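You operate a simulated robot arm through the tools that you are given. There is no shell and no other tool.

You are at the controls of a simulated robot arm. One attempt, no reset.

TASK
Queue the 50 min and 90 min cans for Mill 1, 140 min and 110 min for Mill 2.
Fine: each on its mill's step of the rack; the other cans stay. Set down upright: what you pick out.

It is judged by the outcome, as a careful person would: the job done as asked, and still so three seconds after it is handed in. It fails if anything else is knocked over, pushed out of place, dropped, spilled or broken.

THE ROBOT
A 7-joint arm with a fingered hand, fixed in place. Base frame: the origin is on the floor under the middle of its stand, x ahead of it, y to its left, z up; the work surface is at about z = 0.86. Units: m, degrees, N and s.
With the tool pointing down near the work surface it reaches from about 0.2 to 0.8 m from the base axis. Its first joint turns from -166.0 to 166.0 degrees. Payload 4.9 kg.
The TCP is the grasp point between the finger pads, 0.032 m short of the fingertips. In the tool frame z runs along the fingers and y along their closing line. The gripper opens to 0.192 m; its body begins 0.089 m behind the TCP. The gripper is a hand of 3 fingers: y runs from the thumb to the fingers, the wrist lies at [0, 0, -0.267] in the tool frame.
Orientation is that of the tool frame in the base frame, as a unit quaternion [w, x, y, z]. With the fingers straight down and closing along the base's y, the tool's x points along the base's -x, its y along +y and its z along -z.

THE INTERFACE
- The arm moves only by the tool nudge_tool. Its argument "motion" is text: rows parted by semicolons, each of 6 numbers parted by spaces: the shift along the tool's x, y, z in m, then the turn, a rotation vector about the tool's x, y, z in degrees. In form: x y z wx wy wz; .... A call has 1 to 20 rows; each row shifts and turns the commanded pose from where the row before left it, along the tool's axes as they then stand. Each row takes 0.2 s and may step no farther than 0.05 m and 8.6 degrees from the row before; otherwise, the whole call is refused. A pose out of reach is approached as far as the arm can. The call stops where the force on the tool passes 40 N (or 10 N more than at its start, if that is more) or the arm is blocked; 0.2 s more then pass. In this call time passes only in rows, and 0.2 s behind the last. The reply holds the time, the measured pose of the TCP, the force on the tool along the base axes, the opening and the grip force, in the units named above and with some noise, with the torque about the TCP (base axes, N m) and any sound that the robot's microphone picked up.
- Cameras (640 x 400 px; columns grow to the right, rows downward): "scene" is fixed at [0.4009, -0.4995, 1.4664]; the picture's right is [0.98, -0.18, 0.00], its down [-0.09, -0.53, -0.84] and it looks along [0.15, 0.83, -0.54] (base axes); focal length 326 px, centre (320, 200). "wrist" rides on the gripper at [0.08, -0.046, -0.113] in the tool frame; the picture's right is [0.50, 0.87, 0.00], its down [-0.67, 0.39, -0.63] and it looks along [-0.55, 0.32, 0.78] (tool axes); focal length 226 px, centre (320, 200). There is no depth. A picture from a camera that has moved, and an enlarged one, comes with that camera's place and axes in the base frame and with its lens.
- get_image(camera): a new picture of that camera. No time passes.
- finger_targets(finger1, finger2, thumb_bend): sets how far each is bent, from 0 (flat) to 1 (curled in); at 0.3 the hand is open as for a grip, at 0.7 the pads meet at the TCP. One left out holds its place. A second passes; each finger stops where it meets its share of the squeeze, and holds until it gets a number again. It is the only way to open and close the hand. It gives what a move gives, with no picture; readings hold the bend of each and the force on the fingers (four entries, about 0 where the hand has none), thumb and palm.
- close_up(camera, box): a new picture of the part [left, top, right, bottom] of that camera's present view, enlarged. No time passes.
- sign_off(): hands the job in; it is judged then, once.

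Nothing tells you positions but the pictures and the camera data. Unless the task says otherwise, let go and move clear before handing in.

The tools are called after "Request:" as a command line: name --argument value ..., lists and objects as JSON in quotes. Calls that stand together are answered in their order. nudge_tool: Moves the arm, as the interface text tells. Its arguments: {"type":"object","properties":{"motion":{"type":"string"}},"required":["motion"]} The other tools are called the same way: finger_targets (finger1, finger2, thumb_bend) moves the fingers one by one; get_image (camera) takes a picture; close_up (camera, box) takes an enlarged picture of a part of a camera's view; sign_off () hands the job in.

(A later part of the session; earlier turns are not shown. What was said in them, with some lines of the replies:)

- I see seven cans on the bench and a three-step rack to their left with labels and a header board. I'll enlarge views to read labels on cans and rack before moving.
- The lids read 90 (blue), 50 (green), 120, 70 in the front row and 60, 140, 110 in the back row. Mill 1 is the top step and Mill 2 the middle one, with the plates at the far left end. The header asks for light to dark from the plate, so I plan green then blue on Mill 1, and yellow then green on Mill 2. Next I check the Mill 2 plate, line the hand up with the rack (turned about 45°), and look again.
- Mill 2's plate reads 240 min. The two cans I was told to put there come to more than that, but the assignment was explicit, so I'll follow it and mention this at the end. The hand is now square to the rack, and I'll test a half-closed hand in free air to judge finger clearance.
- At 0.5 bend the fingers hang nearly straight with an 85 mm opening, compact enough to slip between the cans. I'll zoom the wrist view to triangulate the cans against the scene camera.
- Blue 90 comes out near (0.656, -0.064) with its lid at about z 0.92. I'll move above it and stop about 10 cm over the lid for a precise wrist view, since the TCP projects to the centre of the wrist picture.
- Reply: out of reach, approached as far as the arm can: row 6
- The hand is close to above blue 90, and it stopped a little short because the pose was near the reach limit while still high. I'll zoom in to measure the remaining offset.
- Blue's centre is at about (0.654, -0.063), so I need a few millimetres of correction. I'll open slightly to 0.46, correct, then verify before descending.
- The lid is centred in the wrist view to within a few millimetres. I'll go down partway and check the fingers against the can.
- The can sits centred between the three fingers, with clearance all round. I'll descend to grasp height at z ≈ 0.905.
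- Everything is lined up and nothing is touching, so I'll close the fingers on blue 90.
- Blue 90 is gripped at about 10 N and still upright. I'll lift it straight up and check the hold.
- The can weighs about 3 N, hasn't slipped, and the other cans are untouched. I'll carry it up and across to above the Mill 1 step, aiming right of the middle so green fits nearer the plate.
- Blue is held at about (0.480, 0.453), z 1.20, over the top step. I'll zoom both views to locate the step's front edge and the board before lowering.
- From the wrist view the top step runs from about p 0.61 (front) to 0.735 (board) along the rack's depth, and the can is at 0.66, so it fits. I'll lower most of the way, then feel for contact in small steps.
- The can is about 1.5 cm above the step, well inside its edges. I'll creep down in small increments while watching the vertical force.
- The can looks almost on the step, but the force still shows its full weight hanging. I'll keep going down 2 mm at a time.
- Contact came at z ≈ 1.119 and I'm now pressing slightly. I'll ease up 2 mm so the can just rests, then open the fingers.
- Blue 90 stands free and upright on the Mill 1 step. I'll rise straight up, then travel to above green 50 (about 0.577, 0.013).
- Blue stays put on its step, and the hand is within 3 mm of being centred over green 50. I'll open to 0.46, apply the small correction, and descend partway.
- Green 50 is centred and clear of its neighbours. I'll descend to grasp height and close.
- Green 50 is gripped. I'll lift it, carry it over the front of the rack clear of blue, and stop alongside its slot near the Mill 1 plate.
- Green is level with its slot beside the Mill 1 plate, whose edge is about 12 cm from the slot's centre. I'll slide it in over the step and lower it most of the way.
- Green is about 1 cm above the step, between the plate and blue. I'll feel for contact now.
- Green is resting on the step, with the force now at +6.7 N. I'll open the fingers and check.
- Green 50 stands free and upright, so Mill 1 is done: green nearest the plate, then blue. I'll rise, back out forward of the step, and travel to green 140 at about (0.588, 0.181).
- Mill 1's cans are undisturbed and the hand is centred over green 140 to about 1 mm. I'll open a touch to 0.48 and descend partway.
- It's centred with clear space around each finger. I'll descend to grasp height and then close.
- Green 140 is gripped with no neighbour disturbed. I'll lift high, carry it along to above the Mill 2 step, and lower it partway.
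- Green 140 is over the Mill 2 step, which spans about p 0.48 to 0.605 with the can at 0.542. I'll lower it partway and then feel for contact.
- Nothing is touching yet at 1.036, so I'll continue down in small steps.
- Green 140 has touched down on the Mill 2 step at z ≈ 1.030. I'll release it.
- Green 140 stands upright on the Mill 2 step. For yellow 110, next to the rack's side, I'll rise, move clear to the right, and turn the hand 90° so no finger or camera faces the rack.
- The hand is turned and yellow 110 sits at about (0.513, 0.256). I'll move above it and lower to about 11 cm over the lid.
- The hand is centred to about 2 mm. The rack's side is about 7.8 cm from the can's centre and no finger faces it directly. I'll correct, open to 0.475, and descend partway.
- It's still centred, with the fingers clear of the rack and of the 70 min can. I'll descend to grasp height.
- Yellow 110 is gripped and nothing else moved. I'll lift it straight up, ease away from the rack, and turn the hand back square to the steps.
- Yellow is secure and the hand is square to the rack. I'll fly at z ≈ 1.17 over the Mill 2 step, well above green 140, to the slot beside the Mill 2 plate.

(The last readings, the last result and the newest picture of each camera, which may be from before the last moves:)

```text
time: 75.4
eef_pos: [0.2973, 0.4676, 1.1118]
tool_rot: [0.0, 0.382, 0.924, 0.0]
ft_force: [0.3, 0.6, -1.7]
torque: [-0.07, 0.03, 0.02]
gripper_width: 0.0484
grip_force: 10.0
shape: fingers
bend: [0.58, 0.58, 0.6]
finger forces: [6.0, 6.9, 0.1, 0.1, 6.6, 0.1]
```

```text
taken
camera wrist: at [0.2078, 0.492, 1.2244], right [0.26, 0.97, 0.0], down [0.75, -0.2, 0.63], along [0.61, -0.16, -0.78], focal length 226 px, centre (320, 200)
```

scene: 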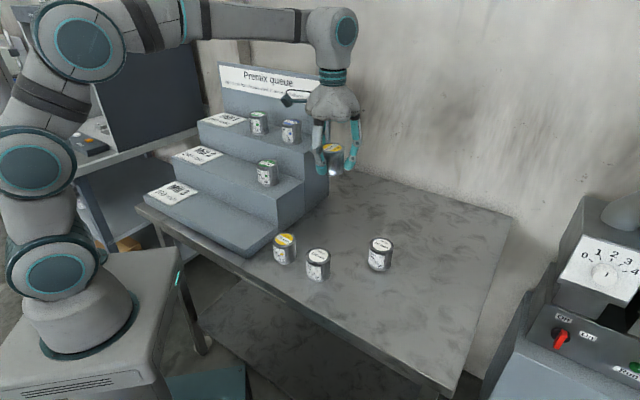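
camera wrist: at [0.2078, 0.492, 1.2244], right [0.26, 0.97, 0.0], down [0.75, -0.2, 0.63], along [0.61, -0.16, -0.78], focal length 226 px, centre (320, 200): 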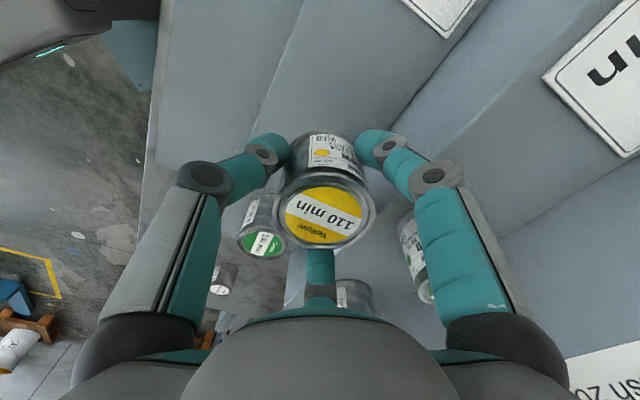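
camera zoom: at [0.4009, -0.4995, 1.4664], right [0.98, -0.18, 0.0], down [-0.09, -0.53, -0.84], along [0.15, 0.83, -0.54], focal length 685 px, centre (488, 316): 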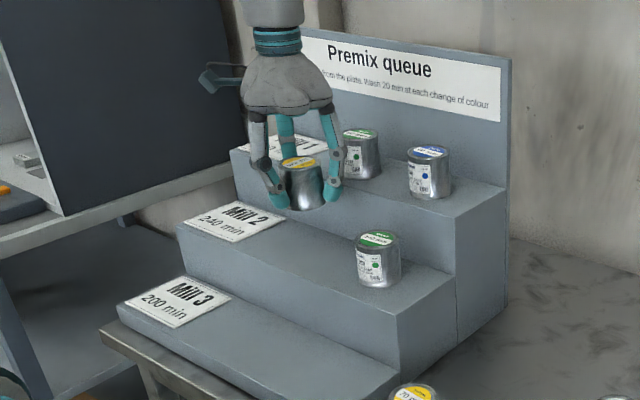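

Yellow is over the Mill 2 step at p 0.541, between the plate and green 140. I'll lower it most of the way.

Request:
nudge_tool --motion "0 0 0.02 0 0 0; 0 0 0.025 0 0 0; 0 0 0.015 0 0 0; 0 0 0.006 0 0 0; 0 0 0 0 0 0"

Request:
close_up --camera "scene" --box '[160, 60, 320, 220]'

Request:
get_image --camera "wrist"

```text
time: 76.6
eef_pos: [0.298, 0.47, 1.0447]
tool_rot: [0.0, 0.383, 0.924, 0.001]
ft_force: [1.1, -0.5, -1.7]
torque: [0.0, 0.02, 0.03]
gripper_width: 0.0485
grip_force: 9.6
shape: fingers
bend: [0.58, 0.58, 0.6]
finger forces: [6.0, 6.6, 0.1, 0.0, 6.5, 0.1]
```

```text
2.50 times, centred on (240, 140) of scene
camera zoom: at [0.4009, -0.4995, 1.4664], right [0.98, -0.18, 0.0], down [-0.09, -0.53, -0.84], along [0.15, 0.83, -0.54], focal length 814 px, centre (520, 350)
```

zoom: 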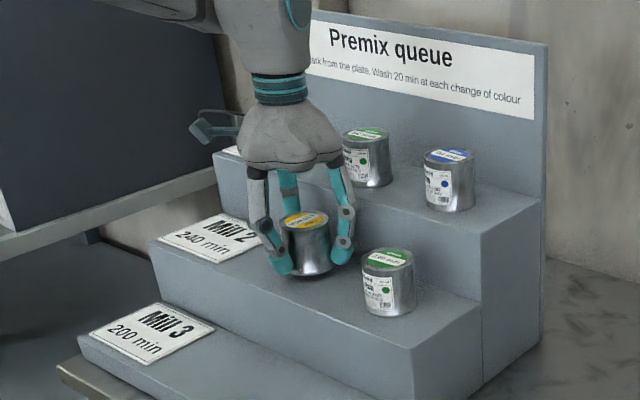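

```text
taken
camera wrist: at [0.2081, 0.4929, 1.1567], right [0.26, 0.97, 0.0], down [0.75, -0.2, 0.63], along [0.61, -0.16, -0.78], focal length 226 px, centre (320, 200)
```

wrist: 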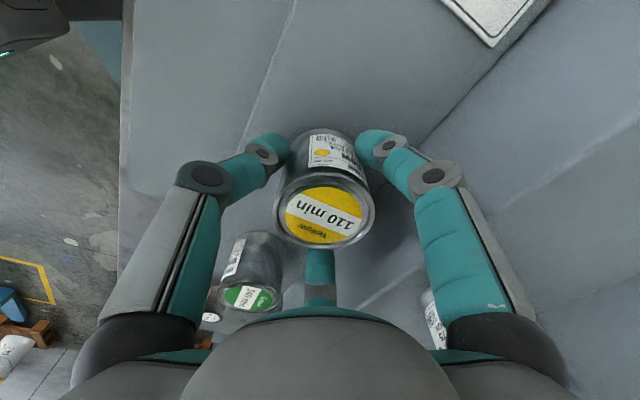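

Request:
nudge_tool --motion "0 0 0.004 0 0 0; 0 0 0.004 0 0 0; 0 0 0 0 0 0"

Request:
nudge_tool --motion "0 0 0.002 0 0 0; 0 0 0 0 0 0"

```text
time: 77.4
eef_pos: [0.2984, 0.4684, 1.0363]
tool_rot: [0.0, 0.383, 0.924, 0.0]
ft_force: [0.0, -0.4, -1.4]
torque: [0.0, 0.03, -0.03]
gripper_width: 0.0485
grip_force: 9.6
shape: fingers
bend: [0.58, 0.58, 0.6]
finger forces: [6.0, 6.7, 0.0, 0.0, 6.5, 0.0]
```

```text
time: 78.0
eef_pos: [0.2972, 0.4704, 1.0343]
tool_rot: [0.0, 0.383, 0.924, 0.0]
ft_force: [-0.3, -0.7, -2.8]
torque: [-0.01, 0.02, 0.01]
gripper_width: 0.0487
grip_force: 10.1
shape: fingers
bend: [0.58, 0.58, 0.6]
finger forces: [5.9, 6.8, 0.0, 0.0, 6.5, 0.1]
```

Yellow is still hanging freely at 1.034, with contact expected near 1.031. I'll continue in small steps.

Request:
nudge_tool --motion "0 0 0.0015 0 0 0; 0 0 0 0 0 0"

Request:
nudge_tool --motion "0 0 0.0015 0 0 0; 0 0 0 0 0 0"

```text
time: 78.6
eef_pos: [0.2993, 0.4674, 1.0323]
tool_rot: [0.0, 0.382, 0.924, 0.0]
ft_force: [-0.1, -0.2, -2.4]
torque: [0.02, 0.01, -0.03]
gripper_width: 0.0487
grip_force: 10.4
shape: fingers
bend: [0.58, 0.58, 0.6]
finger forces: [6.0, 6.7, 0.0, 0.1, 6.6, 0.0]
```

```text
time: 79.2
eef_pos: [0.2985, 0.4672, 1.0309]
tool_rot: [0.0, 0.382, 0.924, 0.0]
ft_force: [-0.6, -1.5, 0.5]
torque: [0.01, 0.0, 0.01]
gripper_width: 0.0486
grip_force: 10.0
shape: fingers
bend: [0.58, 0.58, 0.6]
finger forces: [6.0, 6.7, 0.1, 0.1, 6.9, 0.0]
```

Request:
nudge_tool --motion "0 0 0.001 0 0 0; 0 0 0 0 0 0"

Request:
finger_targets --finger1 0.5 --finger2 0.5 --thumb_bend 0.5

Request:
close_up --camera "scene" --box '[160, 60, 320, 220]'

Request:
get_image --camera "wrist"

```text
time: 79.8
eef_pos: [0.2991, 0.4678, 1.0316]
tool_rot: [0.0, 0.382, 0.924, 0.001]
ft_force: [2.4, -0.5, 3.9]
torque: [-0.03, -0.05, 0.02]
gripper_width: 0.0487
grip_force: 10.5
shape: fingers
bend: [0.58, 0.58, 0.6]
finger forces: [6.1, 8.0, 0.0, 0.0, 6.8, 0.0]
```

```text
time: 80.8
eef_pos: [0.2971, 0.467, 1.0302]
tool_rot: [0.0, 0.382, 0.924, -0.001]
ft_force: [0.7, 0.3, -0.4]
torque: [-0.01, 0.03, -0.02]
gripper_width: 0.0836
grip_force: 0.0
shape: fingers
bend: [0.5, 0.5, 0.5]
finger forces: [0.0, 0.1, 0.0, 0.0, 0.0, 0.0]
```

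```text
2.50 times, centred on (240, 140) of scene
camera zoom: at [0.4009, -0.4995, 1.4664], right [0.98, -0.18, 0.0], down [-0.09, -0.53, -0.84], along [0.15, 0.83, -0.54], focal length 814 px, centre (520, 350)
```

zoom: 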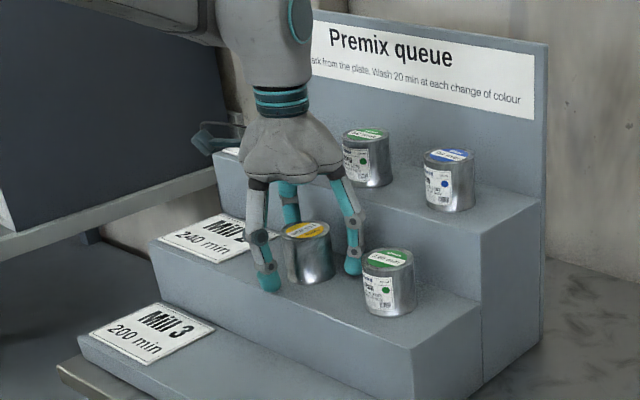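

```text
taken
camera wrist: at [0.2077, 0.4914, 1.1433], right [0.26, 0.97, 0.0], down [0.75, -0.2, 0.63], along [0.61, -0.16, -0.78], focal length 226 px, centre (320, 200)
```

wrist: 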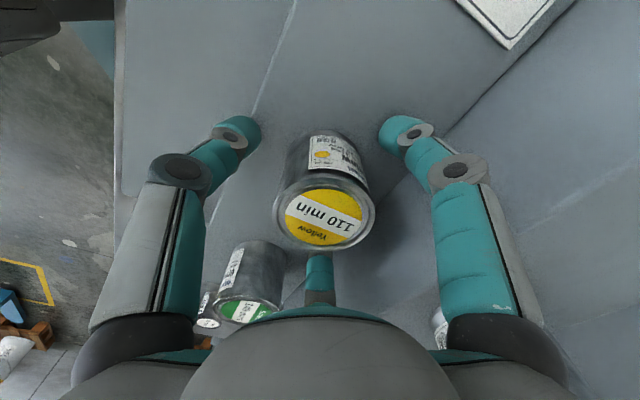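

Yellow 110 stands upright and free. I'll rise straight up and move well clear before a final check.

Request:
nudge_tool --motion "0 0 -0.015 0 0 0; 0 0 -0.03 0 0 0; 0 0 -0.045 0 0 0; 0 0 -0.045 0 0 0; 0 -0.03 -0.02 0 0 0; 0 -0.03 0 0 0 0; -0.045 0 0 0 0 0; -0.045 0 0 0 0 0; -0.045 0 0 0 0 0; -0.045 0 0 0 0 0; -0.045 0 0 0 0 0; -0.045 0 0 0 0 0; -0.045 0 0 0 0 0; -0.045 0 0 0 0 0; -0.045 0 0 0 0 0; -0.045 0 0 0 0 0; 0 0 0 0 0 0"

Request:
get_image --camera "scene"

Request:
close_up --camera "scene" --box '[150, 90, 350, 220]'

Request:
close_up --camera "scene" --box '[240, 200, 430, 330]'

```text
time: 84.4
eef_pos: [0.5768, 0.1074, 1.1864]
tool_rot: [0.0, 0.382, 0.924, 0.001]
ft_force: [0.0, 0.2, 0.3]
torque: [-0.02, 0.02, 0.0]
gripper_width: 0.0838
grip_force: 0.1
shape: fingers
bend: [0.5, 0.5, 0.5]
finger forces: [0.0, 0.0, 0.1, 0.0, 0.0, 0.1]
```

```text
taken
```

scene: 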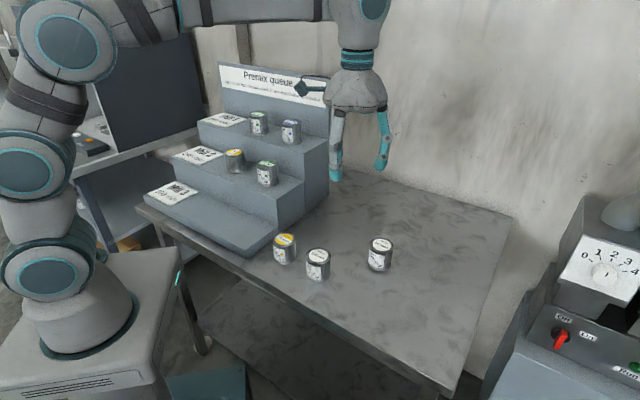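

```text
3.08 times, centred on (250, 155) of scene
camera zoom: at [0.4009, -0.4995, 1.4664], right [0.98, -0.18, 0.0], down [-0.09, -0.53, -0.84], along [0.15, 0.83, -0.54], focal length 1002 px, centre (535, 338)
```

zoom: 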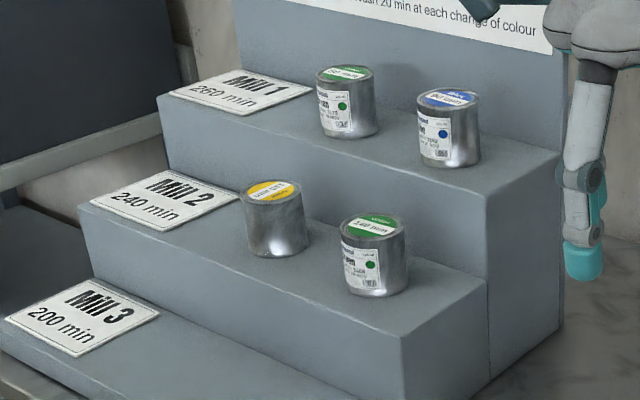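

```text
3.08 times, centred on (335, 265) of scene
camera zoom: at [0.4009, -0.4995, 1.4664], right [0.98, -0.18, 0.0], down [-0.09, -0.53, -0.84], along [0.15, 0.83, -0.54], focal length 1002 px, centre (274, 0)
```

zoom: 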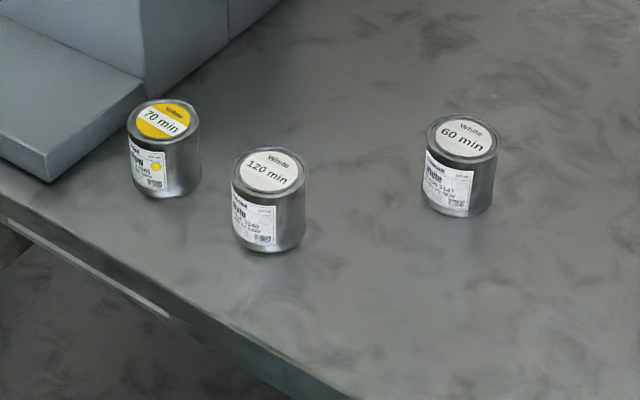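

All four cans stand upright on their steps. Mill 1 has green 50 then blue 90 from the plate, and Mill 2 has yellow 110 then green 140. The 70, 120 and 60 min cans haven't moved and the hand is empty and clear, so I'm handing in.

Request:
sign_off

```text
The job is handed in.
```

All four cans are upright on their mill's step, and the job is handed in. The 70, 120 and 60 min cans haven't moved.

| Step | Nearest the plate | Next |
|---|---|---|
| Mill 1 (top) | 50 min green | 90 min blue |
| Mill 2 (middle) | 110 min yellow | 140 min green |

I ordered each pair light to dark from the plate, as the rack's header asks.

**Check Mill 2:** its plate says 240 min, but these two cans add up to 250 min. The header's 20 min wash for the colour change makes it 270. I followed your assignment, so check whether that's over the limit. Mill 1's pair comes to 160 min with its wash, within the 260 on its plate.
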